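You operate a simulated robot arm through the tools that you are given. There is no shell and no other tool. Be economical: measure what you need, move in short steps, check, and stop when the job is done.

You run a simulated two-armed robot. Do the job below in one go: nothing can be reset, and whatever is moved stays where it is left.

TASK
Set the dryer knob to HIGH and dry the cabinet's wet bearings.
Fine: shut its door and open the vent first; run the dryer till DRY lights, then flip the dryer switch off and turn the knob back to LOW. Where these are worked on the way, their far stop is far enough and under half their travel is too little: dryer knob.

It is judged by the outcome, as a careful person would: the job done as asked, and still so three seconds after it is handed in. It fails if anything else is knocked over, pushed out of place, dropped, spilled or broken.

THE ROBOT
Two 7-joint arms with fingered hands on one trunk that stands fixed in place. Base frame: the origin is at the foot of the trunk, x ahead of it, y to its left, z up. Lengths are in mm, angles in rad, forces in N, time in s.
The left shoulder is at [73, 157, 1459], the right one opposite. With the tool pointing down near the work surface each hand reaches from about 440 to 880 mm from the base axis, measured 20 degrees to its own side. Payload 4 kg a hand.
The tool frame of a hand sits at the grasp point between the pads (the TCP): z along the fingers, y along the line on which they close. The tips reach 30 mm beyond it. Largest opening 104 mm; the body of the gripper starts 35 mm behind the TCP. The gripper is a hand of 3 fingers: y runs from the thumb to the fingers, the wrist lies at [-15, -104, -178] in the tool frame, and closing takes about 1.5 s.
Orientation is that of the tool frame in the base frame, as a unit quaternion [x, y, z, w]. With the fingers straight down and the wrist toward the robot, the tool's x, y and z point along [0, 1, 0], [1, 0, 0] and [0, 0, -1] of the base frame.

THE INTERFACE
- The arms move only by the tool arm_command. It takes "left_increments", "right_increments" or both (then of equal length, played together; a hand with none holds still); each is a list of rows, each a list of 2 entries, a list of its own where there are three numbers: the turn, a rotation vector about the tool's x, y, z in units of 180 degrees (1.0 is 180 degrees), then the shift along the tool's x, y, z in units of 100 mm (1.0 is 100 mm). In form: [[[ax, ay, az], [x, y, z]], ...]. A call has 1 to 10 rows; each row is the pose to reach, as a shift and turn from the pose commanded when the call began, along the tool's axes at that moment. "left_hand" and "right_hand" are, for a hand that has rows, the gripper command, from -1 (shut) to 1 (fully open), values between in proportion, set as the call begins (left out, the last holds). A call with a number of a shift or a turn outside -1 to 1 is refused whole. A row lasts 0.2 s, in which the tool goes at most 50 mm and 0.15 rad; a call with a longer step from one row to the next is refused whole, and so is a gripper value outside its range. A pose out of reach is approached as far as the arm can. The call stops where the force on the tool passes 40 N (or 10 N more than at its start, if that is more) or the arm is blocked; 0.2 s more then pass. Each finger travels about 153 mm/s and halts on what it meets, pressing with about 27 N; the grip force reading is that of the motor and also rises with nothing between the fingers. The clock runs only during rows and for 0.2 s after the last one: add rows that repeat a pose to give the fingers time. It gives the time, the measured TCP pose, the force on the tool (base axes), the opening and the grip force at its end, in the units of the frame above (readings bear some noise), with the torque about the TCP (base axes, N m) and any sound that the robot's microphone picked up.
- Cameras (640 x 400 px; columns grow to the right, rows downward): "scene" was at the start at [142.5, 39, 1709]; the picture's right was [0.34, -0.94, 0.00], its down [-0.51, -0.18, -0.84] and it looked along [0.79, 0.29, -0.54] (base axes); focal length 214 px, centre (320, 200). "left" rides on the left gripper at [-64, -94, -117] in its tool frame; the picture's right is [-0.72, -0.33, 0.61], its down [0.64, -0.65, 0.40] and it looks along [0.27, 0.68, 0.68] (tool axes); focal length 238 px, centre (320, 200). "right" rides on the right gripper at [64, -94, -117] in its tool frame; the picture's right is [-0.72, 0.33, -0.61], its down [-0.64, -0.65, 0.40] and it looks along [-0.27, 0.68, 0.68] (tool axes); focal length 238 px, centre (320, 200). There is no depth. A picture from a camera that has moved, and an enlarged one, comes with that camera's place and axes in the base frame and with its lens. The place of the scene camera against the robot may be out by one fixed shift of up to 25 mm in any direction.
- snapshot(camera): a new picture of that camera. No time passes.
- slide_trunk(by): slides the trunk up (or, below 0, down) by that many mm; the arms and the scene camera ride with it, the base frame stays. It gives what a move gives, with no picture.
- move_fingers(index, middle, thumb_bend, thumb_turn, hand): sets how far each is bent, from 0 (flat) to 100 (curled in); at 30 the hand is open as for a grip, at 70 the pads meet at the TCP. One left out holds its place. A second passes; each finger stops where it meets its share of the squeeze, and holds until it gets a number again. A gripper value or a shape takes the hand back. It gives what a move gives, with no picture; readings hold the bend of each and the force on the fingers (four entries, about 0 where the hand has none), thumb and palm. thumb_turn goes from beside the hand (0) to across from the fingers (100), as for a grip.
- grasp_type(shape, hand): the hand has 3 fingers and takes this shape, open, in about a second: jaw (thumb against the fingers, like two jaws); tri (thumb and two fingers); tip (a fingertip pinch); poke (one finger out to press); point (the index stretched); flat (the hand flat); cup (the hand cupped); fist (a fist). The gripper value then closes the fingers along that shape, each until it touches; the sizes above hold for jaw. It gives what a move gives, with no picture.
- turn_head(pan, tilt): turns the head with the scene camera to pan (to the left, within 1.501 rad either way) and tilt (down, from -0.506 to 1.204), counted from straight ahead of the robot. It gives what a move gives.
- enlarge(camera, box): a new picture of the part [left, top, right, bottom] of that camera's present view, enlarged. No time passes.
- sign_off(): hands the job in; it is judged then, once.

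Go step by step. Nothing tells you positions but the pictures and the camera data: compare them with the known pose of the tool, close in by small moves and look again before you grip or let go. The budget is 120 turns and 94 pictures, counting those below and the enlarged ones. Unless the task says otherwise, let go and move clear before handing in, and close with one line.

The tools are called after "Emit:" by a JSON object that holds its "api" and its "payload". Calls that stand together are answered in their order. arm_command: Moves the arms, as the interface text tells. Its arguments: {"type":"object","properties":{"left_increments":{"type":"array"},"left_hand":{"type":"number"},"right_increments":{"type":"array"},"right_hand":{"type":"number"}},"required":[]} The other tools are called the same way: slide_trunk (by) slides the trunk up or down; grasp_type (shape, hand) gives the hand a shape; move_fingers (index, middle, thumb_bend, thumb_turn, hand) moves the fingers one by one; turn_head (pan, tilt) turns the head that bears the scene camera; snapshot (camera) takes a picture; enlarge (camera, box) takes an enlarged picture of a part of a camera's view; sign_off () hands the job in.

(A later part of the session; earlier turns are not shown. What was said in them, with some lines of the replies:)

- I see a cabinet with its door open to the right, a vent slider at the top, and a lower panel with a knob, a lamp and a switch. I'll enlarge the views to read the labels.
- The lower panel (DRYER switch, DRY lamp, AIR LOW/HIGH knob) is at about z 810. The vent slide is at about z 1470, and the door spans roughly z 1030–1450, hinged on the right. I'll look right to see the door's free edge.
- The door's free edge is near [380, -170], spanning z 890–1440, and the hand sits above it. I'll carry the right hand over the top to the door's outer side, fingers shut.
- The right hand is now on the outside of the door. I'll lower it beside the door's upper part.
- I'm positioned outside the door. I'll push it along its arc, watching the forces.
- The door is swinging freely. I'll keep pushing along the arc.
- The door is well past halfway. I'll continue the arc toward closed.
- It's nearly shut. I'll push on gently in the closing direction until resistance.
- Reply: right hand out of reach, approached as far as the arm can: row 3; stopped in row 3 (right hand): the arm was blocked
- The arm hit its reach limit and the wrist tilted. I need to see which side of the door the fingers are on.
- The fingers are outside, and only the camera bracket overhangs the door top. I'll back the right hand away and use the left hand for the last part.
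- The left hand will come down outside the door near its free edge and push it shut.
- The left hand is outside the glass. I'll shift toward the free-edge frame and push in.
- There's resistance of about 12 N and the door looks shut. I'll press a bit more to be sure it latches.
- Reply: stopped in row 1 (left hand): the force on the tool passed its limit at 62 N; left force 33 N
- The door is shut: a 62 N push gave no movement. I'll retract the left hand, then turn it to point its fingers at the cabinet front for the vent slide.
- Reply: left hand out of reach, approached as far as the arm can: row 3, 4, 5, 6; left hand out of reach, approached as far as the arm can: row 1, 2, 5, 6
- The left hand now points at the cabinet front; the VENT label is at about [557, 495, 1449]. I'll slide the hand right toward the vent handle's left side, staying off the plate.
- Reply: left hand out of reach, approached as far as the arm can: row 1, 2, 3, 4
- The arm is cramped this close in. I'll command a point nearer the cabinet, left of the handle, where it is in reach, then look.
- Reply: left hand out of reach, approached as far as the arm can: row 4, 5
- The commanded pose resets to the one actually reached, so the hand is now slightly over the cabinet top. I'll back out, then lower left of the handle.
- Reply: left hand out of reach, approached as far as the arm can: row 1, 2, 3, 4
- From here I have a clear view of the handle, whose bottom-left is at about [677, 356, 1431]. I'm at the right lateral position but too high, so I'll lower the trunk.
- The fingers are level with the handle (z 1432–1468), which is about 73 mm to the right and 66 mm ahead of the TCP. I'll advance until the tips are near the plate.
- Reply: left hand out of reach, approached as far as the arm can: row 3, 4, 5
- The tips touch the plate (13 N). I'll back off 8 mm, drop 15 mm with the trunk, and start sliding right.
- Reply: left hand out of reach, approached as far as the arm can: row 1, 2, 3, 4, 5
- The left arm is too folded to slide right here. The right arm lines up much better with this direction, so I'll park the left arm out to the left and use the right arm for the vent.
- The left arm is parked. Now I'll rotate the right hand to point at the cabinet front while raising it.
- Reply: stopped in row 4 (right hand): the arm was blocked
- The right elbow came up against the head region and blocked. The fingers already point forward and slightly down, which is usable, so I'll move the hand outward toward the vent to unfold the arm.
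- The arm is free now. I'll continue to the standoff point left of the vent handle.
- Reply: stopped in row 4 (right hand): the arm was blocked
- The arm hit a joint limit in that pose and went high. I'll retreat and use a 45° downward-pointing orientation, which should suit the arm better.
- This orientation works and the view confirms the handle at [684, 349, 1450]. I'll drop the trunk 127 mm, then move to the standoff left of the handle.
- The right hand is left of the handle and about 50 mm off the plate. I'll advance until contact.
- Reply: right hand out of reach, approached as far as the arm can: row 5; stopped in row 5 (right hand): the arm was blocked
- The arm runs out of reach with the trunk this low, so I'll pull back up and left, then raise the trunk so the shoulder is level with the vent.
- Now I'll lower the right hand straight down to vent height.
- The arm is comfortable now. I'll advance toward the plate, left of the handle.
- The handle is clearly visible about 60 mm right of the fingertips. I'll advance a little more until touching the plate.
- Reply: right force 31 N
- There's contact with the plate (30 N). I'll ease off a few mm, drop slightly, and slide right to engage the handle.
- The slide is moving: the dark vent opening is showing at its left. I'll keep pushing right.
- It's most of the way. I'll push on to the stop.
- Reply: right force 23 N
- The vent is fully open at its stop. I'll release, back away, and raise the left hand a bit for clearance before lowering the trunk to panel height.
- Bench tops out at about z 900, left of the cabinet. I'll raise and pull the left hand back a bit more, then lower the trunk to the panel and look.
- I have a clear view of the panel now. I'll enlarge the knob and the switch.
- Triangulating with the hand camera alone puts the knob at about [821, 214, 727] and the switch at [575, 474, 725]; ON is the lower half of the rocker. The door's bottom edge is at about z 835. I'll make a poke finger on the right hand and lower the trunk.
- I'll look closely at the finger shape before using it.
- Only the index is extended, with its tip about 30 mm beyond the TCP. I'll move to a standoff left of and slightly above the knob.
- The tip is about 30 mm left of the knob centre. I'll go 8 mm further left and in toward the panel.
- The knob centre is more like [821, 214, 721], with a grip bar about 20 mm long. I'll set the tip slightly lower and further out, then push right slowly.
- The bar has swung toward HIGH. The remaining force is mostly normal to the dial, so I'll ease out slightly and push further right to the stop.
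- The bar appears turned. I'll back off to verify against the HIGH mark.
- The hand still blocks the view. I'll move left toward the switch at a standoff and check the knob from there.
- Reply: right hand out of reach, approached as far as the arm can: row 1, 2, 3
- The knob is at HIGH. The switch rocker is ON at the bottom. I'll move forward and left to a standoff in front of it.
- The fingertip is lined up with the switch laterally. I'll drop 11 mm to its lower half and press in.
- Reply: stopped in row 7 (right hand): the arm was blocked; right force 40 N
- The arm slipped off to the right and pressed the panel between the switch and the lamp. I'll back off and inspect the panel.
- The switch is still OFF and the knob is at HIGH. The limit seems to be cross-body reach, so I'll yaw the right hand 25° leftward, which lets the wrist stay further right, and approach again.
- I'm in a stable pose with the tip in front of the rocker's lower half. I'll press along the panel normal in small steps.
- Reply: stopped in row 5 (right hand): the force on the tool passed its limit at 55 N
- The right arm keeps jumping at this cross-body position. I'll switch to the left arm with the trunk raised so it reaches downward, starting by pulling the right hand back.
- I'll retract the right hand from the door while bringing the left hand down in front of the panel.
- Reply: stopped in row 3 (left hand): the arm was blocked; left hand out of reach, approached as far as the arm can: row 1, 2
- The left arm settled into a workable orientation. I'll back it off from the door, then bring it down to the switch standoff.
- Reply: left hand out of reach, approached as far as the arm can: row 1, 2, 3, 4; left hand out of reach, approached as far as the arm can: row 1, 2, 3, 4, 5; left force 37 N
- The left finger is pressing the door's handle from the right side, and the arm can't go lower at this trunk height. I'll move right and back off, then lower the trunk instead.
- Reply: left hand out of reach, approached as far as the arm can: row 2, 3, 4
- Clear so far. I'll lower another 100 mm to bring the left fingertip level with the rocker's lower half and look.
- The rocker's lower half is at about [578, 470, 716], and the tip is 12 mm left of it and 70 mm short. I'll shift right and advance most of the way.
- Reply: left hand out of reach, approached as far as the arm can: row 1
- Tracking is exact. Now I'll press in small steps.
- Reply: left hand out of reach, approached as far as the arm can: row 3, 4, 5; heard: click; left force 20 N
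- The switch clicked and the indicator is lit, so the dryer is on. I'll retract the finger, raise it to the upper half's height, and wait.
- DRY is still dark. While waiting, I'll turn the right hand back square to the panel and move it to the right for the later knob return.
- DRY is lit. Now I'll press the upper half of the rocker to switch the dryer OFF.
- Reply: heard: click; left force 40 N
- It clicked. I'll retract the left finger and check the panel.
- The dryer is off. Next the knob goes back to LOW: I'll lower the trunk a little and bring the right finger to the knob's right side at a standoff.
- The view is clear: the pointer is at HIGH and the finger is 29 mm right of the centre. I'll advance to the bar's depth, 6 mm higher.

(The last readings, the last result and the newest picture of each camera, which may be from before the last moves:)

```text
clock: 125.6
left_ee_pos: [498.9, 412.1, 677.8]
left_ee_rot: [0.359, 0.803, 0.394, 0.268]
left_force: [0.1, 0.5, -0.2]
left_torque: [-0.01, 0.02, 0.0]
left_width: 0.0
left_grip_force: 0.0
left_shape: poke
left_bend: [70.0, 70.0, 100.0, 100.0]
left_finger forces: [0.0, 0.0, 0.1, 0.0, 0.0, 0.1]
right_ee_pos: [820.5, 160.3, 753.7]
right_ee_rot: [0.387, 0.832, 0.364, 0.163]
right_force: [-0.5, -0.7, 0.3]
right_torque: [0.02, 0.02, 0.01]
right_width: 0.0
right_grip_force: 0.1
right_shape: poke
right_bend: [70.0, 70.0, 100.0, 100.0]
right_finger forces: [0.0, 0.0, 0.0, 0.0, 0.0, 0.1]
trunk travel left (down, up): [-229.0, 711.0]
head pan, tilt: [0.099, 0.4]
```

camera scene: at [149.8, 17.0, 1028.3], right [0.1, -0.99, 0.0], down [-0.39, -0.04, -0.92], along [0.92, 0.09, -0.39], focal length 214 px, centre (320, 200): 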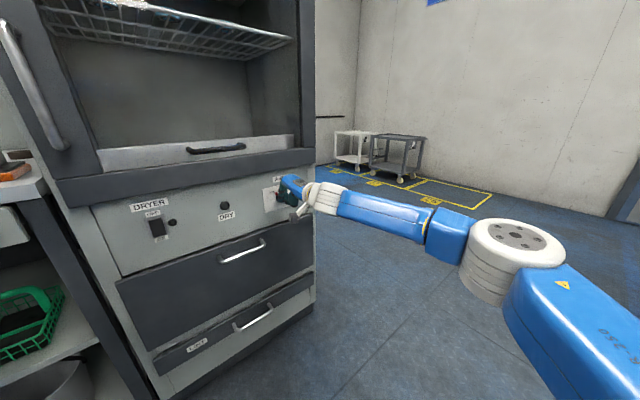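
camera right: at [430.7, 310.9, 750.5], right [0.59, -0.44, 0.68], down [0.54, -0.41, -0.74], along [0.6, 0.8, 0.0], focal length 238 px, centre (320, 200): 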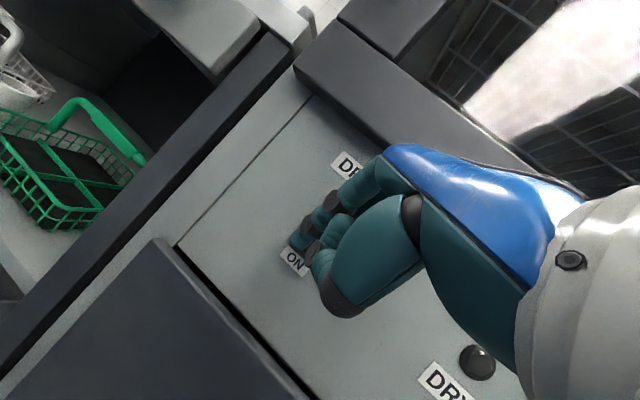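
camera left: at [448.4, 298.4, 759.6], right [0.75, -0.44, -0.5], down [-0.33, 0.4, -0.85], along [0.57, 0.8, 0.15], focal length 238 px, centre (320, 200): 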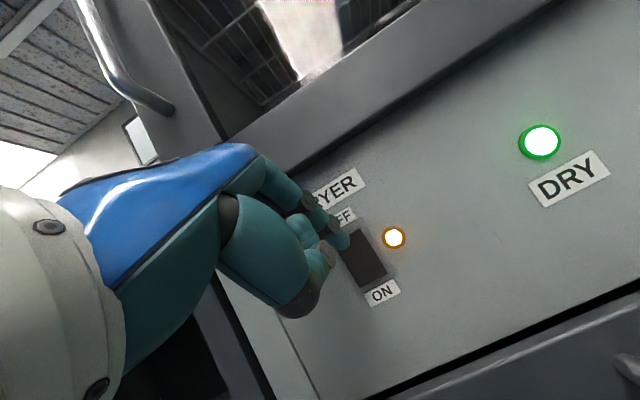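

I'm in place with no contact. Now I'll push left slowly.

Emit:
{"api": "arm_command", "payload": {"right_increments": [[[0, 0, 0], [0.07, -0.01, 0]], [[0, 0, 0], [0.13, -0.015, 0]], [[0, 0, 0], [0.18, -0.02, 0]], [[0, 0, 0], [0.23, -0.02, 0]], [[0, 0, 0], [0.28, -0.025, 0]], [[0, 0, 0], [0.31, -0.025, 0]]]}}

Emit:
{"api": "enlarge", "payload": {"camera": "right", "box": [200, 130, 440, 330]}}

```text
clock: 127.0
left_ee_pos: [496.7, 412.4, 680.0]
left_ee_rot: [0.359, 0.803, 0.392, 0.269]
left_force: [-0.4, 0.2, -0.5]
left_torque: [-0.02, 0.03, 0.01]
left_width: 0.2
left_grip_force: 0.0
left_shape: poke
left_bend: [70.0, 70.0, 100.0, 100.0]
left_finger forces: [0.0, 0.0, 0.0, 0.1, 0.0, 0.1]
right_ee_pos: [794.8, 186.4, 753.1]
right_ee_rot: [0.385, 0.833, 0.364, 0.162]
right_force: [-7.2, 1.6, 7.9]
right_torque: [0.2, 0.03, 0.2]
right_width: 0.0
right_grip_force: 0.1
right_shape: poke
right_bend: [70.0, 70.0, 100.0, 100.0]
right_finger forces: [12.4, 0.0, 0.1, 0.0, 0.0, 0.0]
trunk travel left (down, up): [-229.0, 711.0]
head pan, tilt: [0.099, 0.4]
```

```text
2.00 times, centred on (320, 230) of right
camera zoom: at [639.3, 137.9, 763.4], right [0.3, -0.7, 0.65], down [0.3, -0.58, -0.76], along [0.91, 0.42, 0.03], focal length 477 px, centre (320, 140)
```

zoom: 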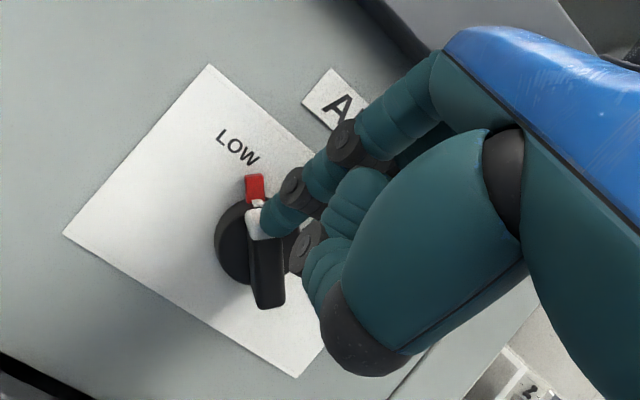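

The pointer is at LOW with stop force felt. I'll give it a small nudge, then ease off and retract straight out.

Emit:
{"api": "arm_command", "payload": {"right_increments": [[[0, 0, 0], [0.03, 0, 0]], [[0, 0, 0], [-0.08, 0, 0]], [[0, 0, 0], [-0.1, -0.25, -0.27]], [[0, 0, 0], [-0.12, -0.5, -0.54]], [[0, 0, 0], [-0.14, -0.8, -0.86]]]}}

Emit:
{"api": "arm_command", "payload": {"left_increments": [[[0, 0, 0], [-0.02, -0.15, -0.2]], [[0, 0, 0], [-0.02, -0.3, -0.4]]]}}

Emit:
{"api": "enlarge", "payload": {"camera": "scene", "box": [90, 100, 370, 320]}}

```text
clock: 128.2
left_ee_pos: [498.8, 411.3, 678.9]
left_ee_rot: [0.359, 0.803, 0.392, 0.269]
left_force: [-0.9, 0.2, 0.3]
left_torque: [-0.01, 0.01, 0.03]
left_width: 0.0
left_grip_force: 0.1
left_shape: poke
left_bend: [70.0, 70.0, 100.0, 100.0]
left_finger forces: [0.0, 0.1, 0.0, 0.1, 0.0, 0.1]
right_ee_pos: [715.0, 93.6, 751.8]
right_ee_rot: [0.386, 0.832, 0.364, 0.163]
right_force: [0.1, -0.7, -0.8]
right_torque: [0.02, 0.01, 0.01]
right_width: 0.0
right_grip_force: 0.0
right_shape: poke
right_bend: [70.0, 70.0, 100.0, 100.0]
right_finger forces: [0.1, 0.1, 0.0, 0.0, 0.1, 0.0]
trunk travel left (down, up): [-229.0, 711.0]
head pan, tilt: [0.099, 0.4]
```

```text
clock: 128.8
left_ee_pos: [461.5, 378.2, 675.8]
left_ee_rot: [0.36, 0.803, 0.392, 0.269]
left_force: [0.2, -1.0, -0.8]
left_torque: [0.01, 0.0, 0.05]
left_width: 0.0
left_grip_force: 0.2
left_shape: poke
left_bend: [70.0, 70.0, 100.0, 100.0]
left_finger forces: [0.0, 0.0, 0.0, 0.0, 0.1, 0.1]
right_ee_pos: [716.9, 94.7, 751.2]
right_ee_rot: [0.387, 0.831, 0.364, 0.163]
right_force: [1.1, 0.6, 0.8]
right_torque: [0.01, 0.0, 0.0]
right_width: 0.0
right_grip_force: 0.0
right_shape: poke
right_bend: [70.0, 70.0, 100.0, 100.0]
right_finger forces: [0.1, 0.1, 0.0, 0.0, 0.0, 0.0]
trunk travel left (down, up): [-229.0, 711.0]
head pan, tilt: [0.099, 0.4]
```

```text
1.82 times, centred on (230, 210) of scene
camera zoom: at [150.2, 15.3, 1078.4], right [0.1, -1.0, 0.0], down [-0.39, -0.04, -0.92], along [0.92, 0.09, -0.39], focal length 390 px, centre (484, 182)
```

zoom: 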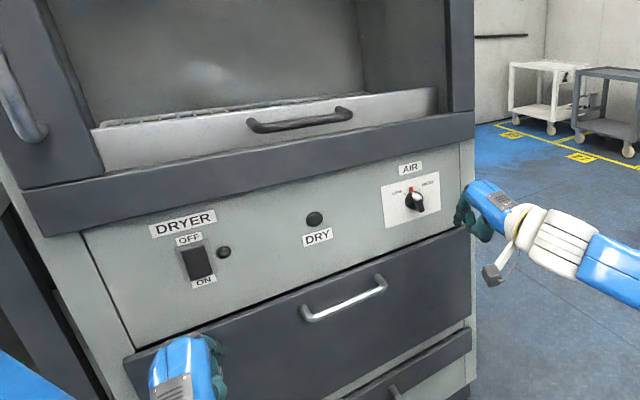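

The red pointer looks close to LOW. I'll zoom in to confirm.

Emit:
{"api": "enlarge", "payload": {"camera": "scene", "box": [280, 180, 350, 230]}}

```text
8.00 times, centred on (315, 205) of scene
camera zoom: at [150.2, 15.3, 1078.4], right [0.1, -1.0, 0.0], down [-0.39, -0.04, -0.92], along [0.92, 0.09, -0.39], focal length 1716 px, centre (360, 160)
```

zoom: 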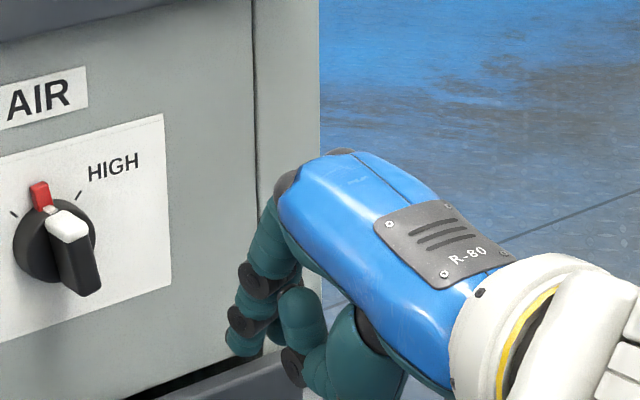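

Retracting dragged the pointer back to mid-travel, because the finger had slipped over the bar's top. I'll redo the push a few mm lower and stop it on force without overshooting.

Emit:
{"api": "arm_command", "payload": {"right_increments": [[[0, 0, 0], [-0.18, 0, 0]], [[0, 0, 0], [-0.16, 0.26, 0.29]], [[0, 0, 0], [-0.14, 0.53, 0.58]], [[0, 0, 0], [-0.12, 0.7, 0.77]], [[0, 0, 0], [-0.114, 0.805, 0.885]], [[0, 0, 0], [-0.114, 0.805, 0.885]]]}}

```text
clock: 130.2
left_ee_pos: [461.3, 378.6, 675.8]
left_ee_rot: [0.359, 0.803, 0.393, 0.268]
left_force: [0.4, -0.3, 0.3]
left_torque: [0.01, -0.01, 0.01]
left_width: 0.1
left_grip_force: 0.0
left_shape: poke
left_bend: [70.0, 70.0, 100.0, 100.0]
left_finger forces: [0.0, 0.0, 0.0, 0.1, 0.1, 0.0]
right_ee_pos: [816.2, 163.9, 749.0]
right_ee_rot: [0.387, 0.832, 0.363, 0.163]
right_force: [0.0, -0.2, -0.4]
right_torque: [-0.02, 0.02, 0.0]
right_width: 0.1
right_grip_force: 0.1
right_shape: poke
right_bend: [70.0, 70.0, 100.0, 100.0]
right_finger forces: [0.0, 0.0, 0.0, 0.0, 0.1, 0.0]
trunk travel left (down, up): [-229.0, 711.0]
head pan, tilt: [0.099, 0.4]
```

I'm positioned 26 mm right of centre at z 730. I'll push left in small steps.

Emit:
{"api": "arm_command", "payload": {"right_increments": [[[0, 0, 0], [0.04, 0, 0]], [[0, 0, 0], [0.08, 0, 0]], [[0, 0, 0], [0.11, 0, 0]], [[0, 0, 0], [0.11, 0, 0]]]}}

Emit:
{"api": "arm_command", "payload": {"right_increments": [[[0, 0, 0], [0.02, 0, 0]], [[0, 0, 0], [0.04, 0, 0]], [[0, 0, 0], [0.04, 0, 0]]]}}

```text
clock: 131.2
left_ee_pos: [462.3, 378.7, 675.4]
left_ee_rot: [0.36, 0.803, 0.392, 0.27]
left_force: [-0.2, 0.2, 0.4]
left_torque: [-0.02, 0.02, 0.0]
left_width: 0.0
left_grip_force: 0.0
left_shape: poke
left_bend: [70.0, 70.0, 100.0, 100.0]
left_finger forces: [0.0, 0.0, 0.0, 0.0, 0.0, 0.0]
right_ee_pos: [810.1, 173.4, 750.0]
right_ee_rot: [0.387, 0.832, 0.363, 0.163]
right_force: [1.3, -0.6, 0.0]
right_torque: [0.02, 0.0, -0.02]
right_width: 0.0
right_grip_force: 0.0
right_shape: poke
right_bend: [70.0, 70.0, 100.0, 100.0]
right_finger forces: [1.6, 0.0, 0.1, 0.0, 0.0, 0.1]
trunk travel left (down, up): [-229.0, 711.0]
head pan, tilt: [0.099, 0.4]
```

```text
clock: 132.0
left_ee_pos: [461.5, 379.6, 676.3]
left_ee_rot: [0.36, 0.803, 0.392, 0.269]
left_force: [-0.6, 0.2, -0.5]
left_torque: [-0.01, 0.02, 0.0]
left_width: 0.1
left_grip_force: 0.0
left_shape: poke
left_bend: [70.0, 70.0, 100.0, 100.0]
left_finger forces: [0.0, 0.0, 0.0, 0.0, 0.0, 0.1]
right_ee_pos: [807.8, 177.4, 749.3]
right_ee_rot: [0.387, 0.832, 0.362, 0.162]
right_force: [1.9, -0.9, 1.1]
right_torque: [0.03, -0.08, -0.04]
right_width: 0.0
right_grip_force: 0.2
right_shape: poke
right_bend: [70.0, 70.0, 100.0, 100.0]
right_finger forces: [1.5, 0.1, 0.1, 0.1, 0.0, 0.0]
trunk travel left (down, up): [-229.0, 711.0]
head pan, tilt: [0.099, 0.4]
```

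Light contact (1.5 N) shows the bar is turning. I'll continue in small steps until the force rises.

Emit:
{"api": "arm_command", "payload": {"right_increments": [[[0, 0, 0], [0.02, 0, 0]], [[0, 0, 0], [0.04, 0, 0]], [[0, 0, 0], [0.04, 0, 0]]]}}

Emit:
{"api": "arm_command", "payload": {"right_increments": [[[0, 0, 0], [0.015, 0, 0]], [[0, 0, 0], [0.03, 0, 0]], [[0, 0, 0], [0.03, 0, 0]]]}}

```text
clock: 132.8
left_ee_pos: [463.0, 378.5, 675.5]
left_ee_rot: [0.361, 0.802, 0.392, 0.269]
left_force: [0.2, 0.0, -0.4]
left_torque: [0.01, 0.01, -0.02]
left_width: 0.0
left_grip_force: 0.1
left_shape: poke
left_bend: [70.0, 70.0, 100.0, 100.0]
left_finger forces: [0.0, 0.0, 0.1, 0.0, 0.1, 0.0]
right_ee_pos: [805.2, 178.0, 752.0]
right_ee_rot: [0.388, 0.831, 0.364, 0.163]
right_force: [6.6, -5.6, 4.9]
right_torque: [0.05, -0.17, -0.22]
right_width: 0.0
right_grip_force: 0.0
right_shape: poke
right_bend: [70.0, 70.0, 100.0, 100.0]
right_finger forces: [9.8, 0.0, 0.1, 0.0, 0.0, 0.0]
trunk travel left (down, up): [-229.0, 711.0]
head pan, tilt: [0.099, 0.4]
```

```text
clock: 133.6
left_ee_pos: [462.4, 376.5, 676.8]
left_ee_rot: [0.36, 0.802, 0.393, 0.268]
left_force: [0.6, -0.5, 0.4]
left_torque: [-0.05, -0.01, 0.02]
left_width: 0.0
left_grip_force: 0.1
left_shape: poke
left_bend: [70.0, 70.0, 100.0, 100.0]
left_finger forces: [0.0, 0.0, 0.0, 0.0, 0.0, 0.1]
right_ee_pos: [804.0, 178.6, 752.1]
right_ee_rot: [0.388, 0.831, 0.364, 0.163]
right_force: [14.6, -12.7, 10.9]
right_torque: [0.02, -0.35, -0.5]
right_width: 0.3
right_grip_force: 0.0
right_shape: poke
right_bend: [70.0, 70.0, 100.0, 100.0]
right_finger forces: [20.6, 0.0, 0.1, 0.0, 0.0, 0.0]
trunk travel left (down, up): [-229.0, 711.0]
head pan, tilt: [0.099, 0.4]
```

The force has risen to 20 N without movement, so the LOW stop is reached. I'll move right, clear of the bar, then straight out.

Emit:
{"api": "arm_command", "payload": {"right_increments": [[[0, 0, 0], [-0.1, 0, 0]], [[0, 0, 0], [-0.22, 0, 0]], [[0, 0, 0], [-0.22, -0.25, -0.27]], [[0, 0, 0], [-0.22, -0.55, -0.59]], [[0, 0, 0], [-0.22, -0.8, -0.86]]]}}

Emit:
{"api": "enlarge", "payload": {"camera": "scene", "box": [175, 165, 335, 265]}}

```text
clock: 134.8
left_ee_pos: [460.9, 380.0, 675.2]
left_ee_rot: [0.358, 0.804, 0.392, 0.268]
left_force: [-0.2, -0.3, 0.6]
left_torque: [-0.01, -0.04, 0.02]
left_width: 0.0
left_grip_force: 0.1
left_shape: poke
left_bend: [70.0, 70.0, 100.0, 100.0]
left_finger forces: [0.0, 0.0, 0.0, 0.0, 0.1, 0.0]
right_ee_pos: [727.8, 89.6, 749.7]
right_ee_rot: [0.386, 0.832, 0.363, 0.163]
right_force: [-1.0, -0.5, 0.4]
right_torque: [0.04, 0.01, 0.02]
right_width: 0.1
right_grip_force: 0.0
right_shape: poke
right_bend: [70.0, 70.0, 100.0, 100.0]
right_finger forces: [0.1, 0.0, 0.1, 0.0, 0.0, 0.1]
trunk travel left (down, up): [-229.0, 711.0]
head pan, tilt: [0.099, 0.4]
```

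```text
4.00 times, centred on (255, 215) of scene
camera zoom: at [149.8, 16.1, 1078.5], right [0.1, -0.99, 0.0], down [-0.39, -0.04, -0.92], along [0.92, 0.09, -0.39], focal length 858 px, centre (580, 140)
```

zoom: 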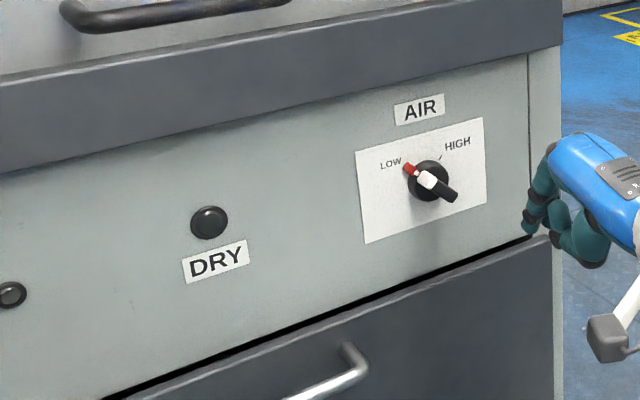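

The pointer is now squarely at LOW, both panel lamps are off, and both hands are clear of the cabinet. I'm handing in.

Emit:
{"api": "sign_off", "payload": {}}

```text
The job is handed in.
```

The bearings are dried. I shut the door, opened the vent, set the knob to HIGH and ran the dryer until DRY lit; the dryer is now switched off and the knob is back at LOW.
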